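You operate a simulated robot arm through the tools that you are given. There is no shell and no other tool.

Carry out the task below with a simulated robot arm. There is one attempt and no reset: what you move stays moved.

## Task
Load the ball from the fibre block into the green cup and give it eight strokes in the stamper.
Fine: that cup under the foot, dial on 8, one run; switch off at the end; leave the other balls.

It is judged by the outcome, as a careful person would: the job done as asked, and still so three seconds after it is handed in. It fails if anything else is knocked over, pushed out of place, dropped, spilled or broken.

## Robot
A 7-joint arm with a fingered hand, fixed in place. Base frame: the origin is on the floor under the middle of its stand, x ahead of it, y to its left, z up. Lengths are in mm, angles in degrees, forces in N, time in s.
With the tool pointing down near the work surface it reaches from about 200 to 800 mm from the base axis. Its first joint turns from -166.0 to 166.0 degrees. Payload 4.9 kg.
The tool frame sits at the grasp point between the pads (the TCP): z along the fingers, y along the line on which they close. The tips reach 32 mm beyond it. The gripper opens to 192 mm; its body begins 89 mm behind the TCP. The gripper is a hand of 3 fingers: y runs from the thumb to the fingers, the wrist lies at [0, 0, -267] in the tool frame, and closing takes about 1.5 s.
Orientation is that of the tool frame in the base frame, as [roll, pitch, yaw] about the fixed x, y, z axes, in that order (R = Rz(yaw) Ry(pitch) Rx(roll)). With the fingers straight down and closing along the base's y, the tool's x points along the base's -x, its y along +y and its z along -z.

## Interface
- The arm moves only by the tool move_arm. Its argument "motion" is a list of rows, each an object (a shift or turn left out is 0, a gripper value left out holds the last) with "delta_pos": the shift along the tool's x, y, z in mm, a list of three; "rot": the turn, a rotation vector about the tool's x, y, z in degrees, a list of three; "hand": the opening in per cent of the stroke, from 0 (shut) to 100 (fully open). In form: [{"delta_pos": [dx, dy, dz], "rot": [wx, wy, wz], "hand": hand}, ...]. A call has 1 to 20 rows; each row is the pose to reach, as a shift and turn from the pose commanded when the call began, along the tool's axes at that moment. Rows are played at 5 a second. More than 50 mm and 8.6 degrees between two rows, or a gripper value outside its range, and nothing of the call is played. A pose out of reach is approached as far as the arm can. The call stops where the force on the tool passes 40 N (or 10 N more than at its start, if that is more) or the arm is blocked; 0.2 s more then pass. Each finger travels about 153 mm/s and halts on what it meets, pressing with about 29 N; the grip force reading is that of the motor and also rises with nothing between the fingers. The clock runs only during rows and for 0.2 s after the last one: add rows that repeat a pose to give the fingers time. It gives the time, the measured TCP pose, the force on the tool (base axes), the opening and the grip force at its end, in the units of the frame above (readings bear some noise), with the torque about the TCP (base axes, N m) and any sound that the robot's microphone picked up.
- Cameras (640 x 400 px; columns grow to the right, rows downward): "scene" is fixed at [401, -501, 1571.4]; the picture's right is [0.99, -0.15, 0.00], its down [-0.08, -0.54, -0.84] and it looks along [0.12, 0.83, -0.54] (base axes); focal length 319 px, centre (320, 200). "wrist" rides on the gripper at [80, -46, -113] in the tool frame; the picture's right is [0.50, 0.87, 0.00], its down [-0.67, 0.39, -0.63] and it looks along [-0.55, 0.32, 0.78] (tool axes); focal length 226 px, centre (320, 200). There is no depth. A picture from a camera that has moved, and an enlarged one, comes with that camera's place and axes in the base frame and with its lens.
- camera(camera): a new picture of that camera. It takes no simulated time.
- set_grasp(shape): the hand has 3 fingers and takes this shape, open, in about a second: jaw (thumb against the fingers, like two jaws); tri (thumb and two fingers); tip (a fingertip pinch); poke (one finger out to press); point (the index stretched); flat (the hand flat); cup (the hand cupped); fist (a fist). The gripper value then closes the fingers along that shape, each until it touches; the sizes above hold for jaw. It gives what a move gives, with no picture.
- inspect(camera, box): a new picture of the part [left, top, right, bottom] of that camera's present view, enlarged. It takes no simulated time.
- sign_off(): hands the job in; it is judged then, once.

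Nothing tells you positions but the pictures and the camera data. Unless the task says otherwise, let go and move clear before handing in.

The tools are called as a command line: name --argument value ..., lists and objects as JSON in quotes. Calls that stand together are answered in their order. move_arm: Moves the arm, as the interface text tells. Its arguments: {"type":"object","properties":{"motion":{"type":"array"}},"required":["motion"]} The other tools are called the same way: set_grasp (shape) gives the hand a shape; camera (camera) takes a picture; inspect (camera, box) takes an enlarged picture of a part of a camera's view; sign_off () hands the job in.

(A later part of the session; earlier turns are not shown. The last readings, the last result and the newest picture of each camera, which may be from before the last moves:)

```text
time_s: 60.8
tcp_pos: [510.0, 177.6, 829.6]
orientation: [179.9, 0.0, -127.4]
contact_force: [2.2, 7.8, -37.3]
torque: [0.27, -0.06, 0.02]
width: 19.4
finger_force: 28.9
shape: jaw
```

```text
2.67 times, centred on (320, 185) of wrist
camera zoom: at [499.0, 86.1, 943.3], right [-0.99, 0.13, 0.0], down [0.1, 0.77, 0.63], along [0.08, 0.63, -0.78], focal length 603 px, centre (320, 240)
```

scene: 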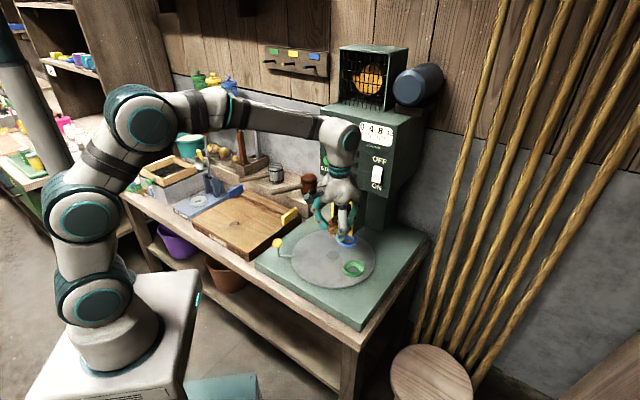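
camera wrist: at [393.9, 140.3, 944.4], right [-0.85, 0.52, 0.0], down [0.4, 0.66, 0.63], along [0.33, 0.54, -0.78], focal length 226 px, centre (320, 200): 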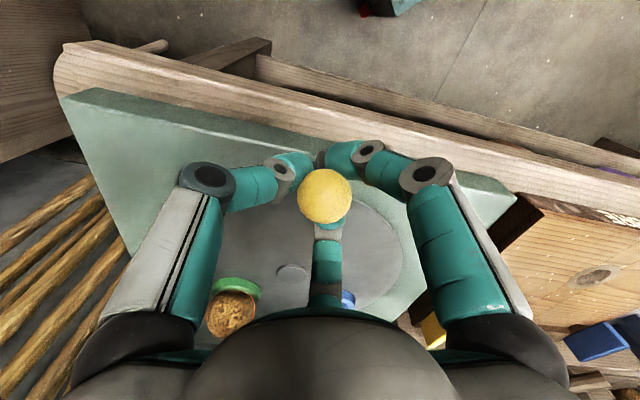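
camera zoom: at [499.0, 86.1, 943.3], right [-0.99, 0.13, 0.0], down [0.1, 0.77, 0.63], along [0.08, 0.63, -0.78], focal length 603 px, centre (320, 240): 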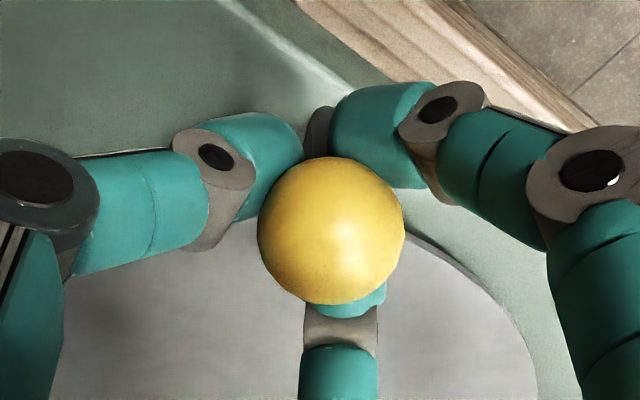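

The ball is going under the guard freely. I'll ease the hand 4 mm lower to relieve the vertical pull, then continue to about 266°.

move_arm --motion '[{"delta_pos": [0, 0, 2]}, {"delta_pos": [0, 0, 4]}, {"delta_pos": [-3.5, -9.7, 4], "rot": [0, 0, -3]}, {"delta_pos": [-7.4, -19.1, 4], "rot": [0, 0, -6]}, {"delta_pos": [-11.9, -28.4, 4], "rot": [0, 0, -9]}, {"delta_pos": [-16.9, -37.3, 4], "rot": [0, 0, -12]}, {"delta_pos": [-22.2, -46, 4], "rot": [0, 0, -15]}, {"delta_pos": [-22.2, -46, 4], "rot": [0, 0, -15]}]'

inspect --camera "scene" --box '[310, 180, 390, 260]'

camera --camera "wrist"

```text
time_s: 62.6
tcp_pos: [558.8, 167.2, 824.0]
orientation: [180.0, -0.2, -112.3]
contact_force: [-0.3, -9.1, -22.4]
torque: [-0.04, -0.03, -0.03]
width: 19.4
finger_force: 29.2
shape: jaw
```

```text
5.00 times, centred on (350, 220) of scene
camera zoom: at [401.0, -501.0, 1571.4], right [0.99, -0.15, 0.0], down [-0.08, -0.54, -0.84], along [0.12, 0.83, -0.54], focal length 1594 px, centre (170, 100)
```

zoom: 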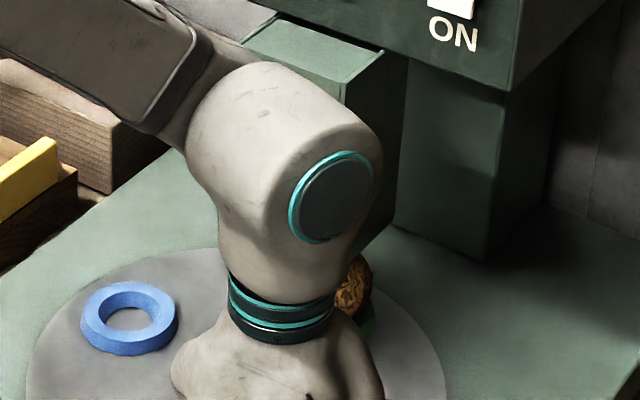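

```text
taken
camera wrist: at [573.3, 75.4, 938.4], right [-0.99, -0.13, 0.0], down [-0.1, 0.77, 0.63], along [-0.09, 0.63, -0.78], focal length 226 px, centre (320, 200)
```

wrist: 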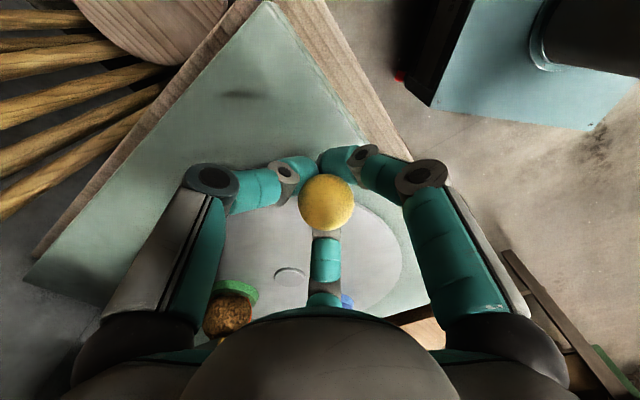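

The arm now hides the scene view, but the blue cup has moved about 90° round, so the green cup should be near the foot. I'll turn about 6° further, then let go of the knob and look properly.

move_arm --motion '[{"delta_pos": [-1.3, -5, 0], "rot": [0, 0, -1.5]}, {"delta_pos": [-2.7, -10, 0], "rot": [0, 0, -3]}, {"delta_pos": [-4.6, -14.8, 0], "rot": [0, 0, -4.5]}, {"delta_pos": [-6.7, -19.5, 0], "rot": [0, 0, -6]}, {"delta_pos": [-6.7, -19.5, 0], "rot": [0, 0, -6]}]'

camera --camera "wrist"

camera --camera "scene"

```text
time_s: 63.8
tcp_pos: [581.7, 166.0, 824.9]
orientation: [-180.0, -0.1, -106.4]
contact_force: [1.2, -3.6, -25.2]
torque: [-0.01, -0.07, 0.03]
width: 19.3
finger_force: 28.7
shape: jaw
```

```text
taken
camera wrist: at [604.1, 76.1, 938.3], right [-0.97, -0.24, 0.0], down [-0.18, 0.75, 0.63], along [-0.15, 0.61, -0.78], focal length 226 px, centre (320, 200)
```

wrist: 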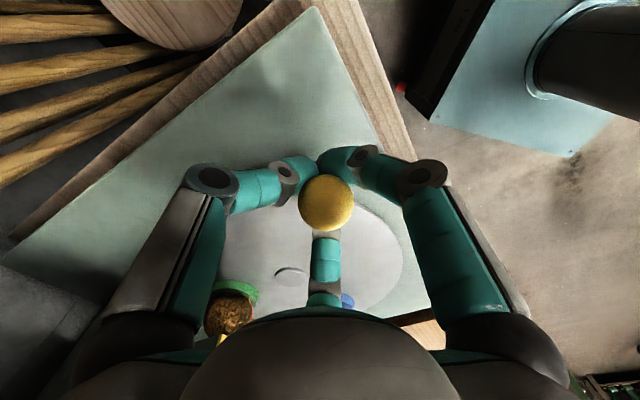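

```text
taken
```

scene: 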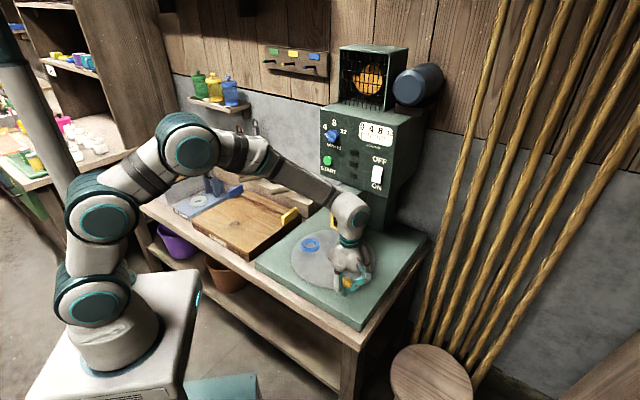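

The knob is at about 272°. I'll release it, rise clear, and then look at the cup and foot from the front with the wrist camera.

move_arm --motion '[{"hand": 15}, {"hand": 25}, {"hand": 38}, {"hand": 50}, {"hand": 50}, {"delta_pos": [0, 0, -15], "hand": 50}, {"delta_pos": [0, 0, -40], "hand": 50}, {"delta_pos": [0, 0, -75], "hand": 60}, {"delta_pos": [0, 0, -110], "hand": 80}, {"delta_pos": [0, 0, -140], "hand": 100}, {"delta_pos": [0, 0, -140], "hand": 100}]'

camera --camera "wrist"

inspect --camera "scene" --box '[260, 170, 440, 310]'

```text
time_s: 66.2
tcp_pos: [580.9, 164.6, 965.6]
orientation: [-180.0, -0.1, -106.3]
contact_force: [-1.1, 0.4, 0.3]
torque: [-0.01, -0.03, 0.01]
width: 192.0
finger_force: 0.0
shape: jaw
```

```text
taken
camera wrist: at [603.6, 75.0, 1079.3], right [-0.97, -0.24, 0.0], down [-0.18, 0.75, 0.63], along [-0.15, 0.61, -0.78], focal length 226 px, centre (320, 200)
```

wrist: 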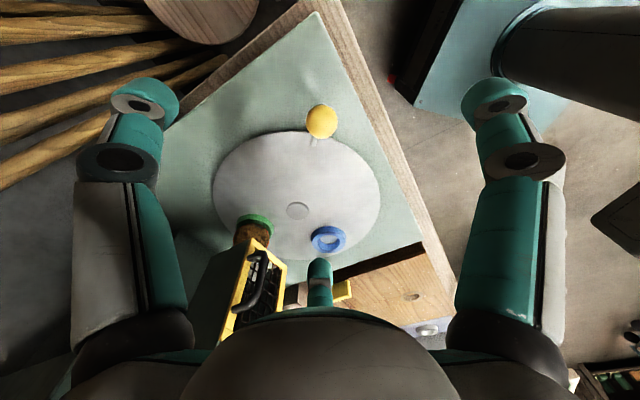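

```text
2.86 times, centred on (350, 240) of scene
camera zoom: at [401.0, -501.0, 1571.4], right [0.99, -0.15, 0.0], down [-0.08, -0.54, -0.84], along [0.12, 0.83, -0.54], focal length 911 px, centre (234, 86)
```

zoom: 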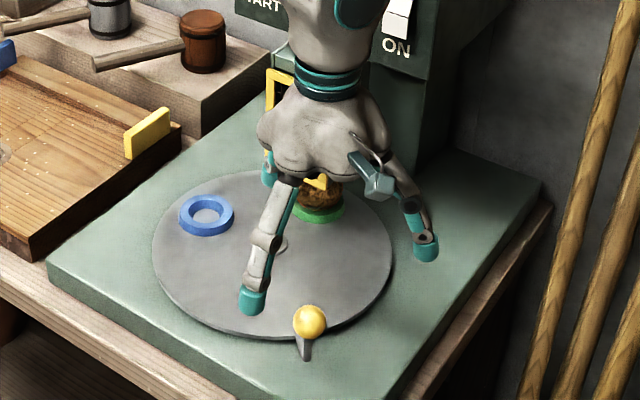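

I'll move to a lower, tilted pose in front of the guard to see the cup against the foot.

move_arm --motion '[{"delta_pos": [-14, 13, 4], "rot": [1.6, -3.5, 5.9]}, {"delta_pos": [-27, 26, 9], "rot": [3.1, -7, 11.7]}, {"delta_pos": [-41, 39, 13], "rot": [4.7, -10.6, 17.6]}, {"delta_pos": [-55, 51, 18], "rot": [6.3, -14.1, 23.5]}, {"delta_pos": [-69, 64, 22], "rot": [7.9, -17.6, 29.4]}, {"delta_pos": [-82, 77, 27], "rot": [9.4, -21.1, 35.2]}, {"delta_pos": [-96, 90, 31], "rot": [11, -24.7, 41.1]}, {"delta_pos": [-110, 103, 36], "rot": [12.6, -28.2, 47]}, {"delta_pos": [-110, 103, 36], "rot": [12.6, -28.2, 47]}]'

camera --camera "wrist"

inspect --camera "wrist" --box '[220, 80, 420, 260]'

inspect --camera "scene" --box '[310, 170, 390, 260]'

```text
time_s: 68.2
tcp_pos: [513.9, 299.8, 929.7]
orientation: [179.9, 30.1, -154.5]
contact_force: [0.5, -0.6, 0.5]
torque: [0.03, 0.02, 0.04]
width: 191.9
finger_force: 0.1
shape: jaw
```

```text
taken
camera wrist: at [421.4, 204.5, 988.1], right [-0.76, 0.59, -0.25], down [0.07, 0.46, 0.88], along [0.64, 0.66, -0.4], focal length 226 px, centre (320, 200)
```

wrist: 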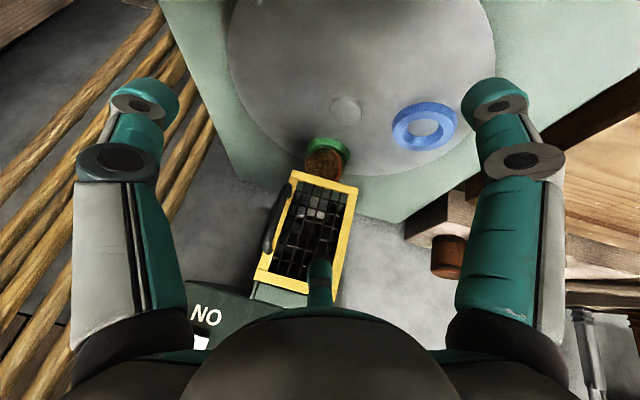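

```text
2.22 times, centred on (320, 170) of wrist
camera zoom: at [421.4, 204.5, 988.1], right [-0.76, 0.59, -0.25], down [0.07, 0.46, 0.88], along [0.64, 0.66, -0.4], focal length 502 px, centre (320, 267)
```

zoom: 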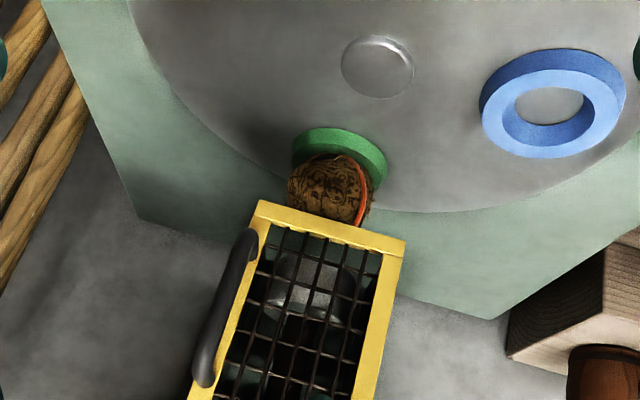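

```text
4.44 times, centred on (350, 215) of scene
camera zoom: at [401.0, -501.0, 1571.4], right [0.99, -0.15, 0.0], down [-0.08, -0.54, -0.84], along [0.12, 0.83, -0.54], focal length 1417 px, centre (187, 133)
```

zoom: 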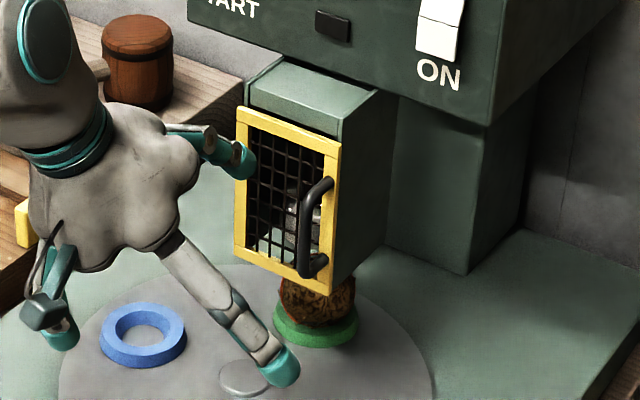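

The green cup with the ball is now under the guard, and the foot shows through the mesh. I'll zoom in to judge how far off-centre it is.

inspect --camera "wrist" --box '[280, 130, 370, 240]'

inspect --camera "scene" --box '[335, 190, 375, 255]'

```text
3.64 times, centred on (325, 185) of wrist
camera zoom: at [421.4, 204.5, 988.1], right [-0.76, 0.59, -0.25], down [0.07, 0.46, 0.88], along [0.64, 0.66, -0.4], focal length 822 px, centre (302, 254)
```

zoom: 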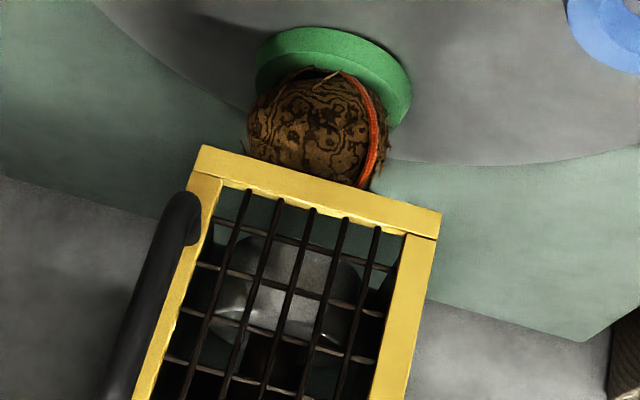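

```text
6.15 times, centred on (355, 222) of scene
camera zoom: at [401.0, -501.0, 1571.4], right [0.99, -0.15, 0.0], down [-0.08, -0.54, -0.84], along [0.12, 0.83, -0.54], focal length 1962 px, centre (105, 62)
```

zoom: 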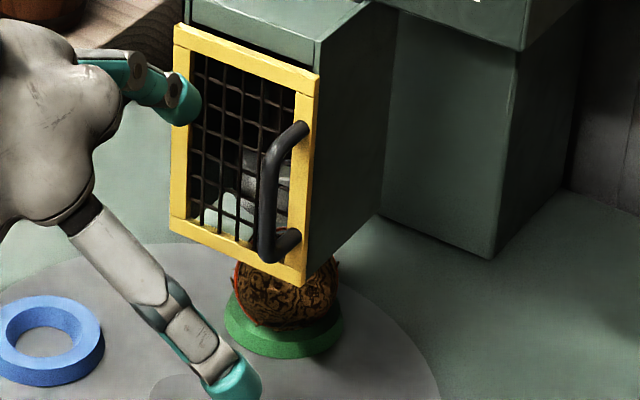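

By both cameras the green cup sits about 5–6 mm (≈3°) short of the foot's axis, compared with where the blue cup was. I'll go back to the knob and nudge it about 3° more.

move_arm --motion '[{"delta_pos": [-2.6, -18.8, -3.7], "rot": [-1.6, 3.5, -5.9]}, {"delta_pos": [-5.2, -37.7, -7.4], "rot": [-3.1, 7, -11.7]}, {"delta_pos": [-7.8, -56.5, -11.1], "rot": [-4.7, 10.6, -17.6]}, {"delta_pos": [-10.4, -75.4, -14.8], "rot": [-6.3, 14.1, -23.5]}, {"delta_pos": [-13, -94.2, -18.5], "rot": [-7.9, 17.6, -29.4]}, {"delta_pos": [-15.6, -113, -22.2], "rot": [-9.4, 21.1, -35.2]}, {"delta_pos": [-18.2, -131.9, -25.9], "rot": [-11, 24.7, -41.1]}, {"delta_pos": [-20.8, -150.7, -29.6], "rot": [-12.6, 28.2, -47], "hand": 70}, {"delta_pos": [-20.8, -150.7, -29.6], "rot": [-12.6, 28.2, -47], "hand": 50}, {"delta_pos": [-20.8, -150.7, -29.6], "rot": [-12.6, 28.2, -47], "hand": 50}]'

camera --camera "wrist"

```text
time_s: 70.4
tcp_pos: [581.7, 166.2, 965.6]
orientation: [180.0, 0.0, -106.2]
contact_force: [-0.8, -0.6, -0.2]
torque: [-0.01, 0.03, -0.02]
width: 96.8
finger_force: 0.1
shape: jaw
```

```text
taken
camera wrist: at [603.2, 75.9, 1079.6], right [-0.97, -0.24, 0.0], down [-0.18, 0.75, 0.63], along [-0.15, 0.61, -0.78], focal length 226 px, centre (320, 200)
```

wrist: 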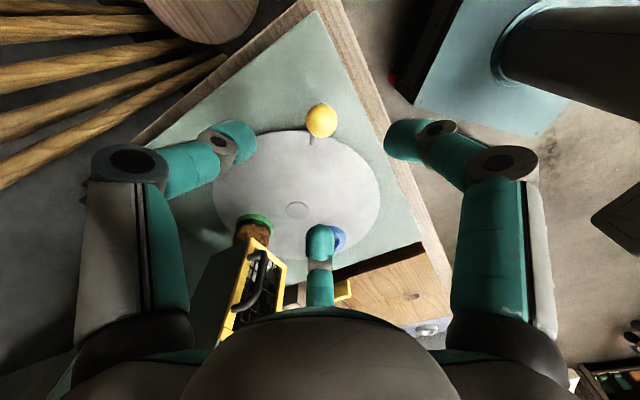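

The knob is directly below. I'll descend, grip it again, and turn about 3.3° further.

move_arm --motion '[{"delta_pos": [0, 0, 30], "hand": 50}, {"delta_pos": [0, 0, 65], "hand": 50}, {"delta_pos": [0, 0, 100], "hand": 50}, {"delta_pos": [0, 0, 125], "hand": 50}, {"delta_pos": [0, 0, 136], "hand": 50}, {"delta_pos": [0, 0, 136], "hand": 30}, {"delta_pos": [0, 0, 136], "hand": 15}, {"delta_pos": [0, 0, 136], "hand": 5}, {"delta_pos": [0, 0, 136], "hand": 5}, {"delta_pos": [0, 0, 136], "hand": 5}]'

move_arm --motion '[{"delta_pos": [-0.9, -2.4, 1], "rot": [0, 0, -0.8]}, {"delta_pos": [-1.9, -5.2, 2], "rot": [0, 0, -1.6]}, {"delta_pos": [-2.9, -8, 2], "rot": [0, 0, -2.5]}, {"delta_pos": [-3.9, -10.6, 2], "rot": [0, 0, -3.3]}, {"delta_pos": [-3.9, -10.6, 2], "rot": [0, 0, -3.3]}]'

inspect --camera "scene" --box '[310, 170, 390, 260]'

```text
time_s: 72.6
tcp_pos: [579.6, 165.2, 827.4]
orientation: [179.8, -0.2, -106.3]
contact_force: [-0.4, 2.9, -20.4]
torque: [0.13, 0.09, 0.03]
width: 10.2
finger_force: 29.3
shape: jaw
```

```text
time_s: 73.8
tcp_pos: [592.1, 167.3, 826.1]
orientation: [179.8, 0.0, -103.0]
contact_force: [0.2, 1.2, -21.5]
torque: [0.04, 0.14, 0.05]
width: 10.2
finger_force: 28.9
shape: jaw
```

```text
4.44 times, centred on (350, 215) of scene
camera zoom: at [401.0, -501.0, 1571.4], right [0.99, -0.15, 0.0], down [-0.08, -0.54, -0.84], along [0.12, 0.83, -0.54], focal length 1417 px, centre (187, 133)
```

zoom: 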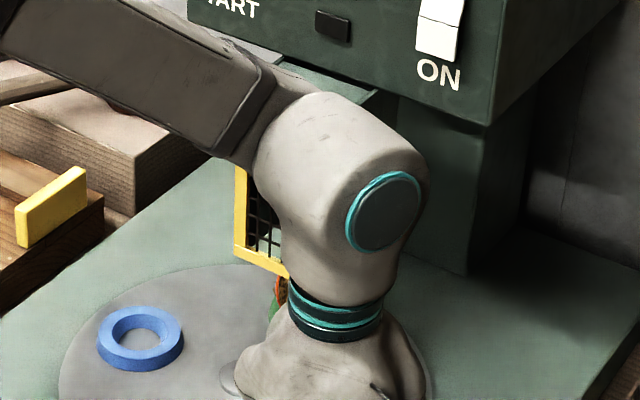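

The table moved by the expected amount. I'll release, rise and check alignment from the front again.

move_arm --motion '[{"hand": 10}, {"hand": 20}, {"hand": 35}, {"hand": 50}, {"hand": 50}, {"delta_pos": [0, 0, -15], "hand": 50}, {"delta_pos": [0, 0, -40], "hand": 50}, {"delta_pos": [0, 0, -75], "hand": 60}, {"delta_pos": [0, 0, -110], "hand": 80}, {"delta_pos": [0, 0, -140], "hand": 100}, {"delta_pos": [0, 0, -140], "hand": 100}]'

move_arm --motion '[{"delta_pos": [-15, 14, 4], "rot": [1.6, -3.5, 6.3]}, {"delta_pos": [-29, 28, 9], "rot": [3.3, -7, 12.6]}, {"delta_pos": [-44, 42, 13], "rot": [5, -10.5, 18.9]}, {"delta_pos": [-58, 55, 18], "rot": [6.6, -14, 25.1]}, {"delta_pos": [-73, 69, 22], "rot": [8.3, -17.5, 31.4]}, {"delta_pos": [-87, 83, 27], "rot": [9.9, -21, 37.7]}, {"delta_pos": [-101, 97, 31], "rot": [11.6, -24.5, 44]}, {"delta_pos": [-116, 111, 36], "rot": [13.3, -28, 50.3]}, {"delta_pos": [-116, 111, 36], "rot": [13.3, -28, 50.3]}]'

inspect --camera "scene" --box '[310, 170, 390, 260]'

inspect --camera "wrist" --box '[280, 130, 370, 240]'

camera --camera "wrist"

```text
time_s: 76.2
tcp_pos: [590.2, 163.5, 968.9]
orientation: [179.9, 0.0, -103.0]
contact_force: [-0.3, 0.6, 0.6]
torque: [-0.01, 0.01, -0.01]
width: 191.8
finger_force: 0.0
shape: jaw
```

```text
time_s: 78.2
tcp_pos: [511.1, 303.2, 932.2]
orientation: [179.8, 29.9, -154.6]
contact_force: [-0.7, 0.3, 0.4]
torque: [0.02, -0.01, 0.03]
width: 192.1
finger_force: 0.2
shape: jaw
```

```text
4.44 times, centred on (350, 215) of scene
camera zoom: at [401.0, -501.0, 1571.4], right [0.99, -0.15, 0.0], down [-0.08, -0.54, -0.84], along [0.12, 0.83, -0.54], focal length 1417 px, centre (187, 133)
```

zoom: 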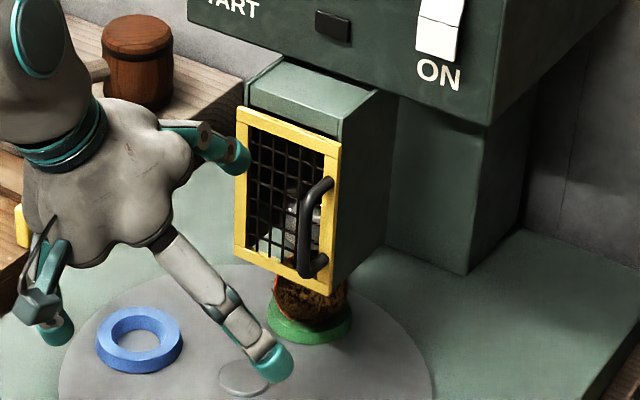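

```text
3.64 times, centred on (325, 185) of wrist
camera zoom: at [417.5, 207.6, 990.1], right [-0.76, 0.6, -0.25], down [0.07, 0.46, 0.88], along [0.64, 0.66, -0.4], focal length 822 px, centre (302, 254)
```

zoom: 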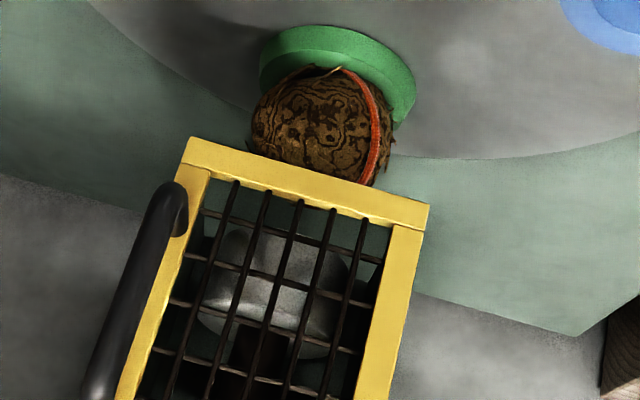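

```text
taken
camera wrist: at [417.5, 207.6, 990.1], right [-0.76, 0.6, -0.25], down [0.07, 0.46, 0.88], along [0.64, 0.66, -0.4], focal length 226 px, centre (320, 200)
```

wrist: 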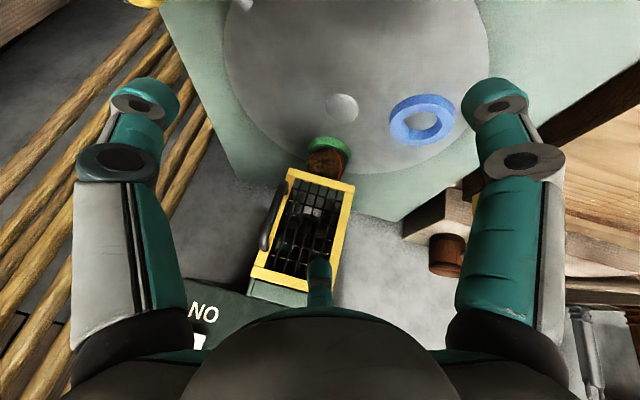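

The green ring now sits exactly where the blue ring was, and the ball is on the foot's axis (within about 0.5 mm). Next is the dial: I take its axis at panel position z≈1174, 4/8/12 at −60°/0°/+60°. I'll rise and turn the hand to face the panel squarely.

move_arm --motion '[{"delta_pos": [-16, 0, -28], "hand": 90}, {"delta_pos": [-33, 0, -57], "hand": 80}, {"delta_pos": [-50, 0, -87], "hand": 70}, {"delta_pos": [-66, 0, -116], "hand": 60}, {"delta_pos": [-83, 0, -145], "hand": 50}, {"delta_pos": [-100, 0, -173], "hand": 50}, {"delta_pos": [-100, 0, -173], "hand": 50}]'

move_arm --motion '[{"delta_pos": [-2.5, 6.2, -2], "rot": [1.1, -4.6, -4.6]}, {"delta_pos": [-5, 12.4, -4], "rot": [2.2, -9.2, -9.1]}, {"delta_pos": [-7.5, 18.6, -6], "rot": [3.3, -13.7, -13.7]}, {"delta_pos": [-10, 24.8, -8], "rot": [4.3, -18.3, -18.3]}, {"delta_pos": [-12.5, 31, -10], "rot": [5.4, -22.9, -22.8]}, {"delta_pos": [-15, 37.2, -12], "rot": [6.5, -27.5, -27.4]}, {"delta_pos": [-17.5, 43.4, -14], "rot": [7.6, -32.1, -32]}, {"delta_pos": [-20, 49.6, -16], "rot": [8.7, -36.6, -36.5]}, {"delta_pos": [-22.5, 55.8, -18], "rot": [9.8, -41.2, -41.1]}, {"delta_pos": [-25, 62, -20], "rot": [10.9, -45.8, -45.6]}, {"delta_pos": [-27.5, 68.2, -22], "rot": [11.9, -50.4, -50.2]}, {"delta_pos": [-30, 74.4, -24], "rot": [13, -54.9, -54.8]}, {"delta_pos": [-32.5, 80.6, -26], "rot": [14.1, -59.5, -59.3]}, {"delta_pos": [-35, 86.8, -28.3], "rot": [15.2, -64.1, -63.9]}, {"delta_pos": [-35, 86.8, -28.3], "rot": [15.2, -64.1, -63.9]}]'

camera --camera "wrist"

camera --camera "scene"

```text
time_s: 79.8
tcp_pos: [511.2, 305.0, 1130.7]
orientation: [179.8, 30.0, -154.6]
contact_force: [-0.4, 0.1, -0.1]
torque: [0.02, -0.01, -0.02]
width: 96.5
finger_force: 0.0
shape: jaw
```

```text
time_s: 83.0
tcp_pos: [398.4, 442.8, 1202.9]
orientation: [-91.0, 30.1, -49.8]
contact_force: [-0.3, -0.4, -0.6]
torque: [0.01, 0.05, 0.01]
width: 96.2
finger_force: 0.0
shape: jaw
out of reach, approached as far as the arm can: row 10, 11, 12, 13, 14, 15
```

```text
taken
camera wrist: at [372.5, 300.3, 1204.8], right [-0.01, -0.01, -1.0], down [-0.98, 0.18, 0.01], along [0.18, 0.98, -0.01], focal length 226 px, centre (320, 200)
```

wrist: 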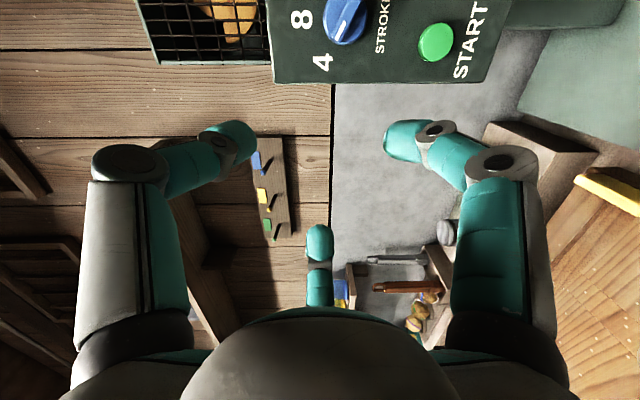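

```text
taken
```

scene: 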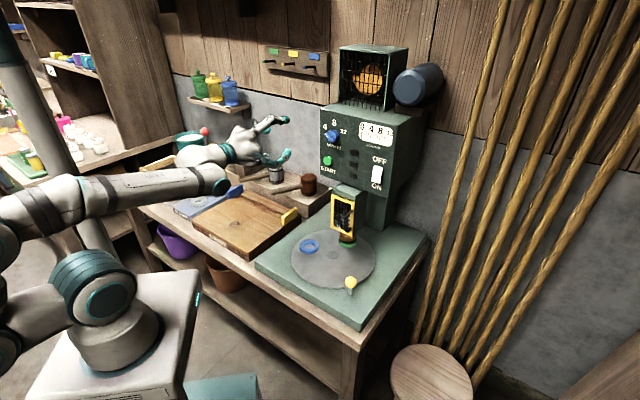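

That orientation is out of the arm's reach (the wrist can't point level that close in), so the hand stopped in free space short of the panel. From here I can get a close look at the dial; then I'll use a downward-tilted finger to push the pointer round instead.

inspect --camera "wrist" --box '[270, 0, 470, 90]'

inspect --camera "scene" --box '[318, 112, 358, 150]'

```text
3.20 times, centred on (370, 45) of wrist
camera zoom: at [372.5, 300.3, 1204.8], right [-0.01, -0.01, -1.0], down [-0.98, 0.18, 0.01], along [0.18, 0.98, -0.01], focal length 723 px, centre (160, 696)
```

zoom: 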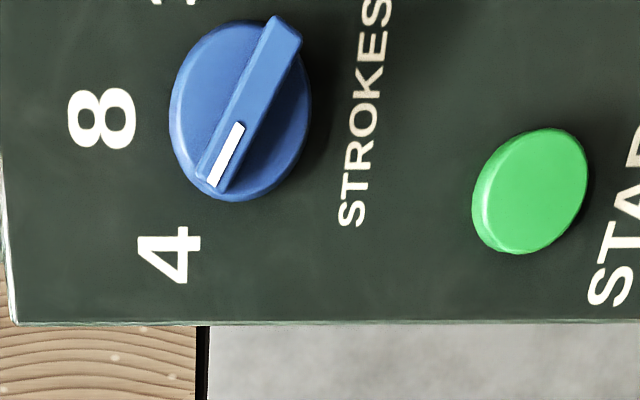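

```text
10.53 times, centred on (338, 131) of scene
camera zoom: at [401.0, -501.0, 1571.4], right [0.99, -0.15, 0.0], down [-0.08, -0.54, -0.84], along [0.12, 0.83, -0.54], focal length 3356 px, centre (130, 926)
```

zoom: 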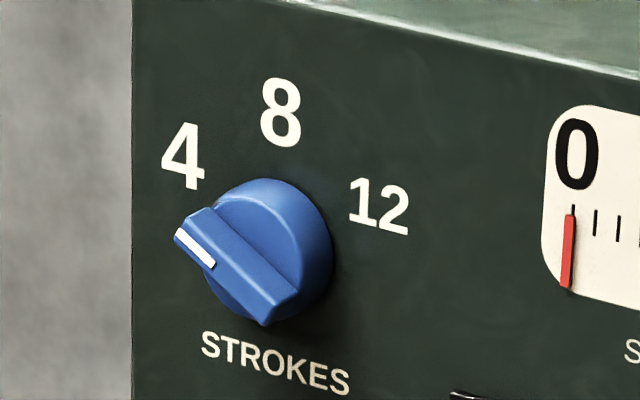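

I got a clear look: the pointer bar is on 4, its front at about 28 mm off the panel. First I'll check what pose the controller now holds as its reference with a null move.

move_arm --motion '[{"delta_pos": [0, 0, 0]}]'

```text
time_s: 83.4
tcp_pos: [399.2, 442.4, 1202.4]
orientation: [-91.0, 30.1, -49.9]
contact_force: [0.2, -0.9, -0.5]
torque: [-0.03, -0.02, -0.04]
width: 95.8
finger_force: 0.1
shape: jaw
```

The controller's reference is the pose actually reached, so I can move on from here. I'll turn to a 50° forward-tilted pose in front of the panel and check that the arm gets there.

move_arm --motion '[{"delta_pos": [8.3, -3.4, 3.2], "rot": [-2.4, 3.3, 5.6]}, {"delta_pos": [16.5, -6.8, 6.4], "rot": [-4.8, 6.6, 11.2]}, {"delta_pos": [24.8, -10.2, 9.5], "rot": [-7.2, 10, 16.8]}, {"delta_pos": [33, -13.6, 12.7], "rot": [-9.6, 13.3, 22.4]}, {"delta_pos": [41.3, -17, 15.9], "rot": [-12.1, 16.6, 28]}, {"delta_pos": [49.5, -20.4, 19.1], "rot": [-14.5, 19.9, 33.5]}, {"delta_pos": [57.8, -23.8, 22.3], "rot": [-16.9, 23.2, 39.1]}, {"delta_pos": [66, -27.2, 25.4], "rot": [-19.3, 26.6, 44.7]}, {"delta_pos": [74.3, -30.6, 28.6], "rot": [-21.7, 29.9, 50.3]}, {"delta_pos": [82.5, -34, 31.8], "rot": [-24.1, 33.2, 55.9]}, {"delta_pos": [82.5, -34, 31.8], "rot": [-24.1, 33.2, 55.9]}]'

camera --camera "scene"

camera --camera "wrist"

```text
time_s: 85.8
tcp_pos: [481.5, 400.7, 1185.2]
orientation: [180.0, 49.9, -135.2]
contact_force: [-0.6, 0.0, -0.2]
torque: [0.02, -0.03, -0.02]
width: 95.8
finger_force: 0.0
shape: jaw
```

```text
taken
```

scene: 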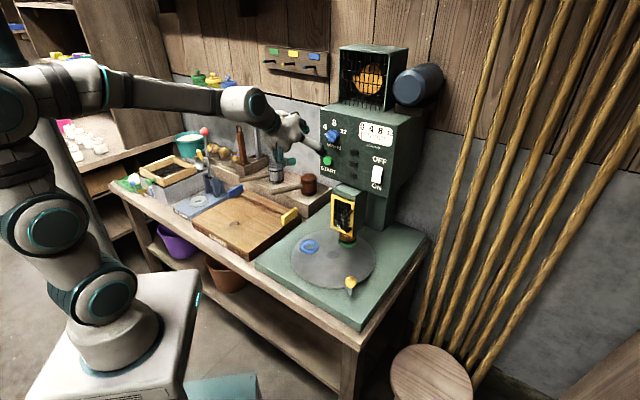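

```text
taken
camera wrist: at [416.8, 270.3, 1197.3], right [-0.84, 0.39, -0.38], down [-0.31, 0.24, 0.92], along [0.45, 0.89, -0.08], focal length 226 px, centre (320, 200)
```

wrist: 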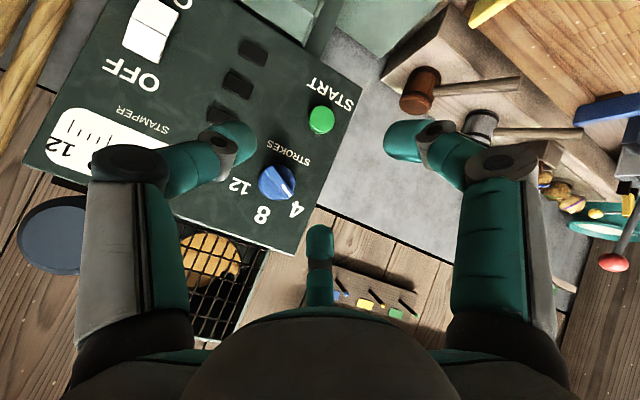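

The arm is in a good configuration facing the panel with a 50° tilt. I'll try the "point" and "poke" shapes here in free air to see which fingertip reaches furthest forward.

set_grasp --shape "point"

camera --camera "wrist"

inspect --camera "scene" --box '[230, 80, 350, 190]'

set_grasp --shape "poke"

camera --camera "wrist"

inspect --camera "scene" --box '[230, 80, 350, 190]'

```text
time_s: 86.7
tcp_pos: [481.2, 400.3, 1185.4]
orientation: [179.9, 49.9, -135.1]
contact_force: [-0.1, -0.3, -0.2]
torque: [-0.02, -0.01, -0.04]
width: 0.1
finger_force: 0.1
shape: point
```

```text
taken
camera wrist: at [416.8, 270.2, 1197.4], right [-0.84, 0.39, -0.38], down [-0.31, 0.24, 0.92], along [0.45, 0.89, -0.08], focal length 226 px, centre (320, 200)
```

wrist: 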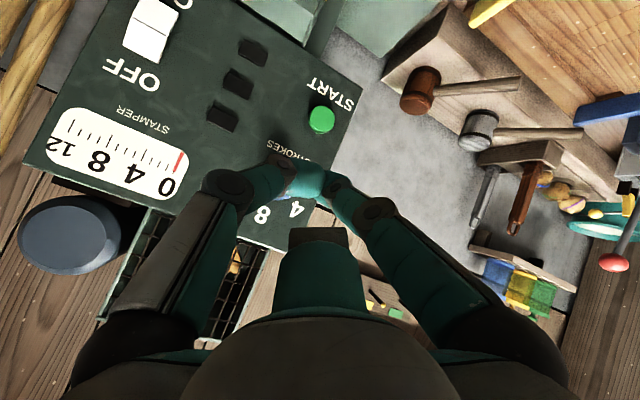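

```text
3.64 times, centred on (290, 135) of scene
camera zoom: at [401.0, -501.0, 1571.4], right [0.99, -0.15, 0.0], down [-0.08, -0.54, -0.84], along [0.12, 0.83, -0.54], focal length 1159 px, centre (429, 436)
```

zoom: 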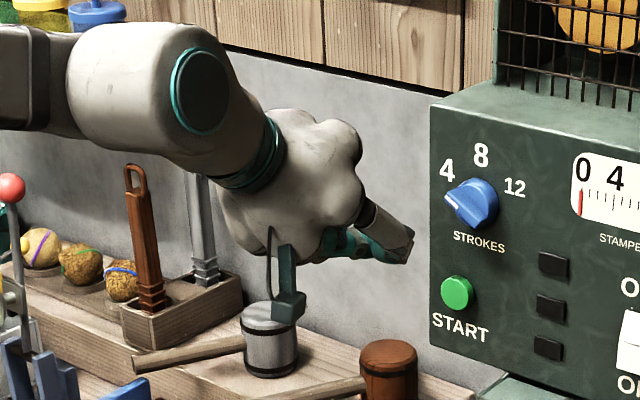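

```text
time_s: 87.6
tcp_pos: [481.3, 399.1, 1184.6]
orientation: [179.9, 50.0, -135.2]
contact_force: [-1.2, 0.4, 0.3]
torque: [-0.01, -0.02, 0.03]
width: 0.2
finger_force: 0.0
shape: poke
```

```text
taken
camera wrist: at [416.8, 270.2, 1197.4], right [-0.84, 0.39, -0.38], down [-0.31, 0.24, 0.92], along [0.45, 0.89, -0.08], focal length 226 px, centre (320, 200)
```

wrist: 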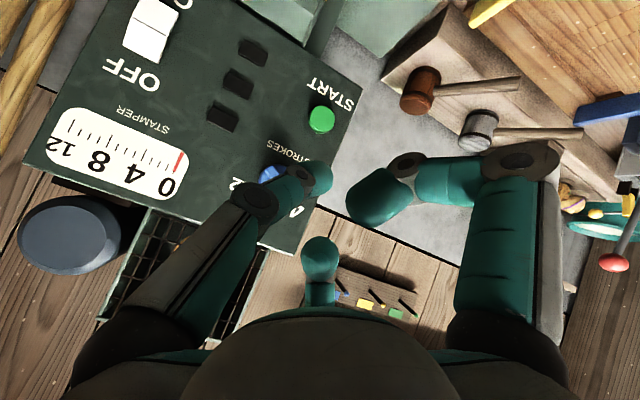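

```text
3.64 times, centred on (290, 135) of scene
camera zoom: at [401.0, -501.0, 1571.4], right [0.99, -0.15, 0.0], down [-0.08, -0.54, -0.84], along [0.12, 0.83, -0.54], focal length 1159 px, centre (429, 436)
```

zoom: 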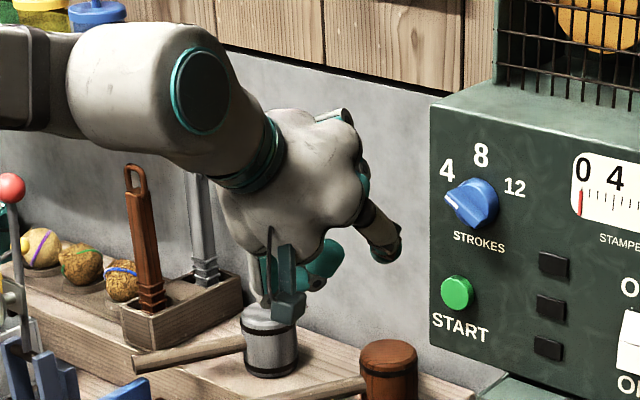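

Poke gives a single forward fingertip. I'll zoom in to locate that tip precisely relative to the tool frame.

inspect --camera "scene" --box '[300, 125, 350, 165]'

inspect --camera "wrist" --box '[240, 120, 360, 240]'

```text
10.00 times, centred on (325, 145) of scene
camera zoom: at [401.0, -501.0, 1571.4], right [0.99, -0.15, 0.0], down [-0.08, -0.54, -0.84], along [0.12, 0.83, -0.54], focal length 3188 px, centre (270, 750)
```

zoom: 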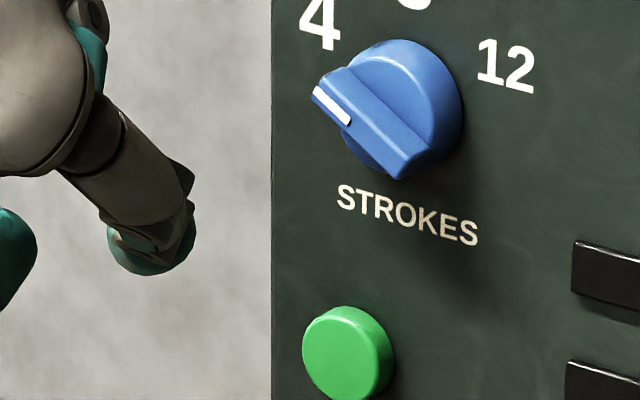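

```text
3.33 times, centred on (300, 180) of wrist
camera zoom: at [416.8, 270.2, 1197.4], right [-0.84, 0.39, -0.38], down [-0.31, 0.24, 0.92], along [0.45, 0.89, -0.08], focal length 754 px, centre (387, 267)
```

zoom: 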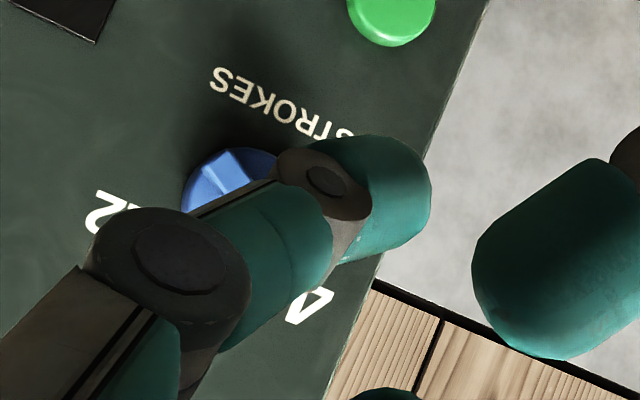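

I take the poke fingertip to be a ~12 mm ball about 24 mm beyond the TCP. I'll push the pointer's tail from its upper right, so the finger body stays clear of the bar. First I'll go to a standoff ~25 mm short of that.

move_arm --motion '[{"delta_pos": [-13, -8, 9]}, {"delta_pos": [-26, -17, 18]}, {"delta_pos": [-39, -25, 27]}, {"delta_pos": [-52, -33, 37]}, {"delta_pos": [-64.9, -41.8, 45.7]}, {"delta_pos": [-64.9, -41.8, 45.7]}]'

camera --camera "wrist"

inspect --camera "scene" --box '[290, 90, 370, 170]'

```text
time_s: 89.0
tcp_pos: [564.3, 425.9, 1205.5]
orientation: [180.0, 50.0, -135.1]
contact_force: [0.4, 0.2, 0.3]
torque: [0.03, 0.03, 0.04]
width: 0.1
finger_force: 0.1
shape: poke
```

```text
taken
camera wrist: at [500.0, 295.3, 1217.5], right [-0.84, 0.39, -0.38], down [-0.31, 0.24, 0.92], along [0.45, 0.89, -0.08], focal length 226 px, centre (320, 200)
```

wrist: 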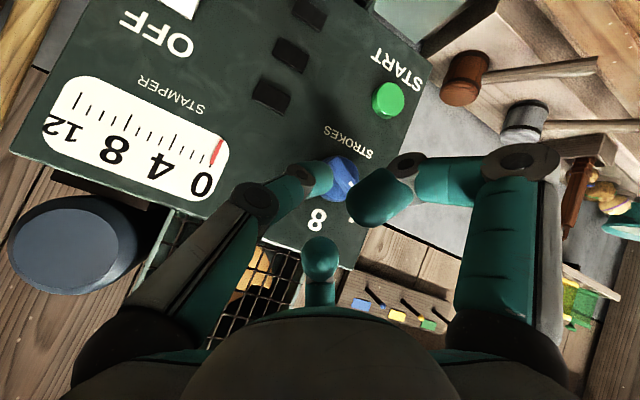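

```text
5.00 times, centred on (330, 130) of scene
camera zoom: at [401.0, -501.0, 1571.4], right [0.99, -0.15, 0.0], down [-0.08, -0.54, -0.84], along [0.12, 0.83, -0.54], focal length 1594 px, centre (270, 550)
```

zoom: 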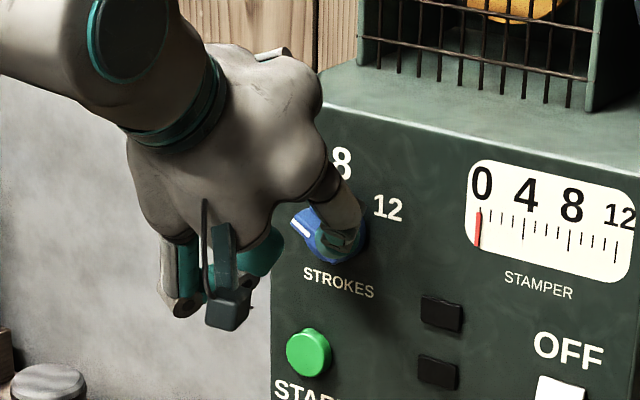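

The fingertip is near the dial as planned. I'll enlarge the wrist view to confirm where the tip is relative to the bar.

inspect --camera "wrist" --box '[270, 130, 390, 240]'

inspect --camera "scene" --box '[320, 115, 350, 145]'

```text
3.64 times, centred on (330, 185) of wrist
camera zoom: at [500.0, 295.3, 1217.5], right [-0.84, 0.39, -0.38], down [-0.31, 0.24, 0.92], along [0.45, 0.89, -0.08], focal length 822 px, centre (284, 254)
```

zoom: 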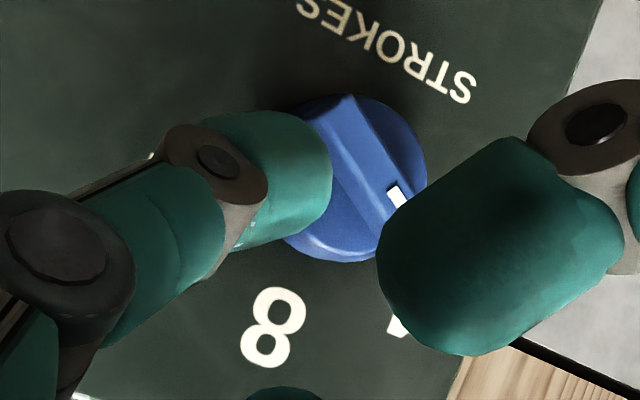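

```text
13.33 times, centred on (335, 130) of scene
camera zoom: at [401.0, -501.0, 1571.4], right [0.99, -0.15, 0.0], down [-0.08, -0.54, -0.84], along [0.12, 0.83, -0.54], focal length 4251 px, centre (120, 1133)
```

zoom: 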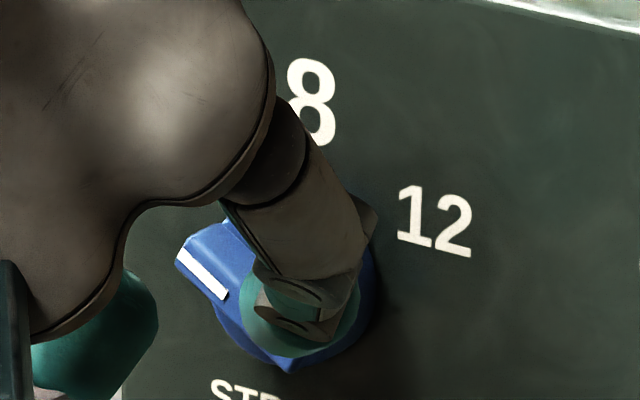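

The tip lies to the upper right of the tail as intended. I'll add a few millimetres of margin and move straight forward to just in front of the disc face, watching for contact.

move_arm --motion '[{"delta_pos": [-2.3, -4, -1.9]}, {"delta_pos": [-6.3, -4, 2.9]}, {"delta_pos": [-9.5, -4, 6.7]}, {"delta_pos": [-12.7, -4, 10.5]}, {"delta_pos": [-15.9, -4, 14.3]}, {"delta_pos": [-15.9, -4, 14.3]}]'

inspect --camera "wrist" --box '[270, 130, 390, 240]'

inspect --camera "scene" --box '[315, 110, 355, 150]'

```text
time_s: 90.4
tcp_pos: [582.4, 437.7, 1208.3]
orientation: [179.9, 50.0, -135.1]
contact_force: [0.6, 0.4, 0.3]
torque: [-0.04, 0.0, 0.03]
width: 0.1
finger_force: 0.0
shape: poke
```

```text
3.64 times, centred on (330, 185) of wrist
camera zoom: at [518.2, 307.2, 1220.0], right [-0.84, 0.39, -0.38], down [-0.31, 0.24, 0.92], along [0.45, 0.89, -0.08], focal length 822 px, centre (284, 254)
```

zoom: 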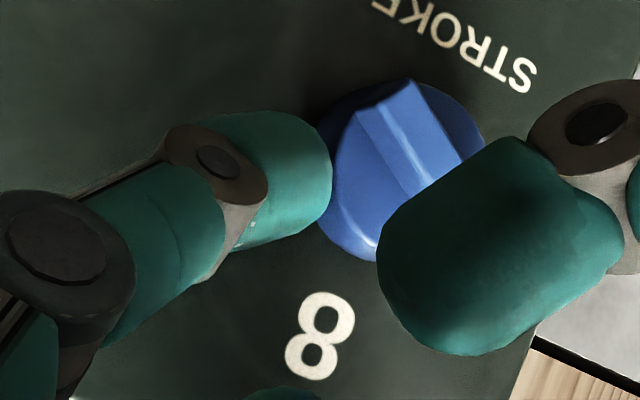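

```text
10.00 times, centred on (335, 130) of scene
camera zoom: at [401.0, -501.0, 1571.4], right [0.99, -0.15, 0.0], down [-0.08, -0.54, -0.84], along [0.12, 0.83, -0.54], focal length 3188 px, centre (170, 900)
```

zoom: 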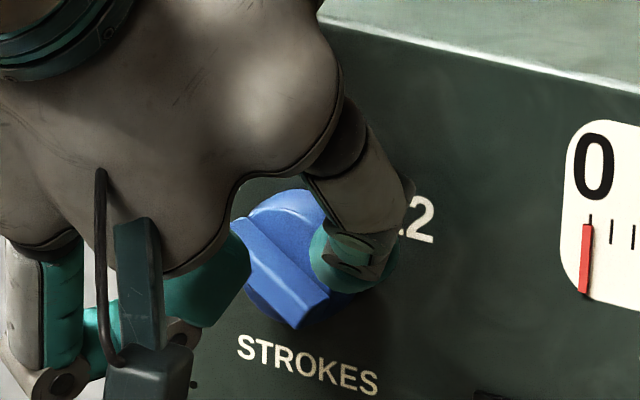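

No contact yet; the tip is just above-right of the bar with about 10 mm to go. I'll move 5 mm further in, then down onto the tail, and turn the first 20°.

move_arm --motion '[{"delta_pos": [-3.2, 0, 3.8]}, {"delta_pos": [-0.5, 2, 6.2]}, {"delta_pos": [3.1, 5.1, 9.1]}, {"delta_pos": [6.5, 4.1, 12]}, {"delta_pos": [10.1, 3.9, 15]}, {"delta_pos": [10.1, 3.9, 15]}]'

inspect --camera "scene" --box '[315, 110, 355, 150]'

inspect --camera "wrist" --box '[270, 130, 390, 240]'

```text
time_s: 91.8
tcp_pos: [583.6, 442.3, 1190.3]
orientation: [179.9, 49.8, -135.1]
contact_force: [0.3, -0.2, -0.6]
torque: [-0.04, 0.04, 0.02]
width: 0.0
finger_force: 0.0
shape: poke
```

```text
10.00 times, centred on (335, 130) of scene
camera zoom: at [401.0, -501.0, 1571.4], right [0.99, -0.15, 0.0], down [-0.08, -0.54, -0.84], along [0.12, 0.83, -0.54], focal length 3188 px, centre (170, 900)
```

zoom: 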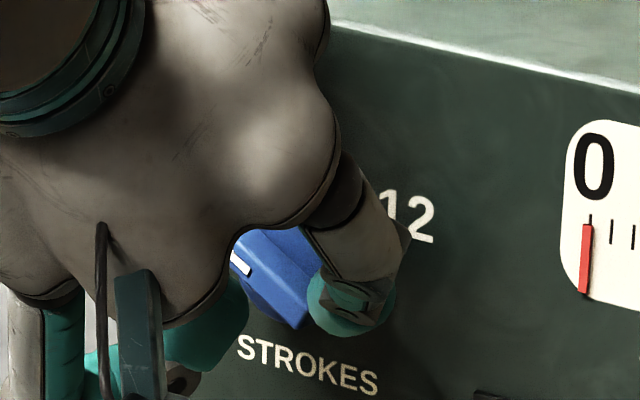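

```text
3.64 times, centred on (330, 185) of wrist
camera zoom: at [519.0, 313.5, 1202.4], right [-0.84, 0.39, -0.38], down [-0.31, 0.24, 0.92], along [0.45, 0.89, -0.08], focal length 822 px, centre (284, 254)
```

zoom: 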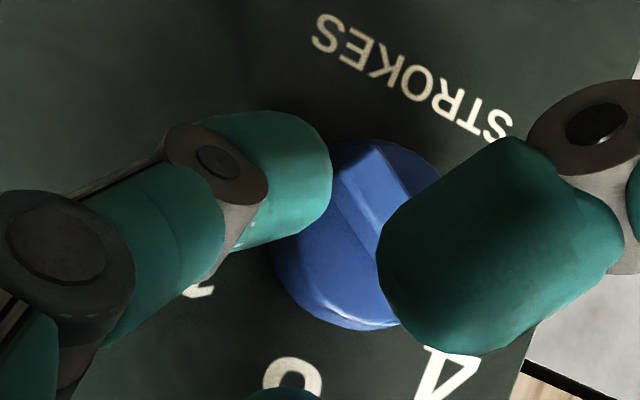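

The tip passed just beyond the end of the tail without touching it, and the dial is still on 4. I'll go back up, shift about 6 mm to the left and push down again.

move_arm --motion '[{"delta_pos": [-5.4, 0, -4.5]}, {"delta_pos": [-10.7, 0, -9]}, {"delta_pos": [-10.7, 4.5, -9]}, {"delta_pos": [-7.7, 7.1, -6.5]}, {"delta_pos": [-4.8, 6.1, -4.1]}, {"delta_pos": [-1.8, 5.6, -1.5]}, {"delta_pos": [-1.8, 5.6, -1.5]}]'

inspect --camera "scene" --box '[315, 110, 355, 150]'

inspect --camera "wrist" --box '[270, 130, 390, 240]'

```text
time_s: 93.4
tcp_pos: [580.2, 448.1, 1192.4]
orientation: [179.9, 49.9, -135.1]
contact_force: [0.2, -0.1, 0.2]
torque: [-0.03, 0.01, 0.01]
width: 0.0
finger_force: 0.0
shape: poke
```

```text
10.00 times, centred on (335, 130) of scene
camera zoom: at [401.0, -501.0, 1571.4], right [0.99, -0.15, 0.0], down [-0.08, -0.54, -0.84], along [0.12, 0.83, -0.54], focal length 3188 px, centre (170, 900)
```

zoom: 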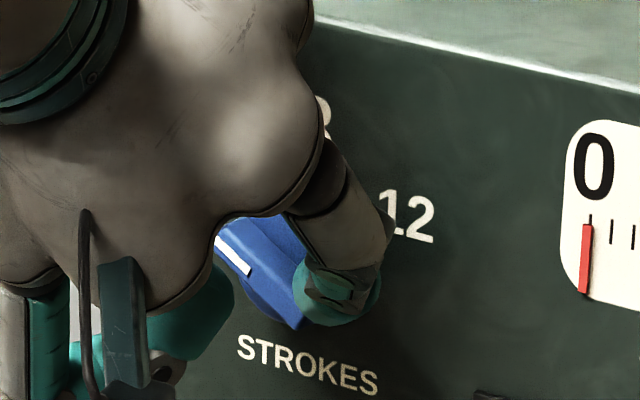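

```text
3.64 times, centred on (330, 185) of wrist
camera zoom: at [514.9, 317.3, 1204.9], right [-0.84, 0.39, -0.38], down [-0.31, 0.24, 0.92], along [0.45, 0.89, -0.08], focal length 822 px, centre (284, 254)
```

zoom: 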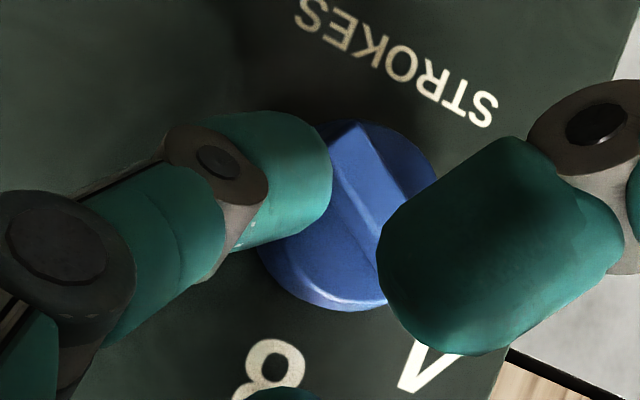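

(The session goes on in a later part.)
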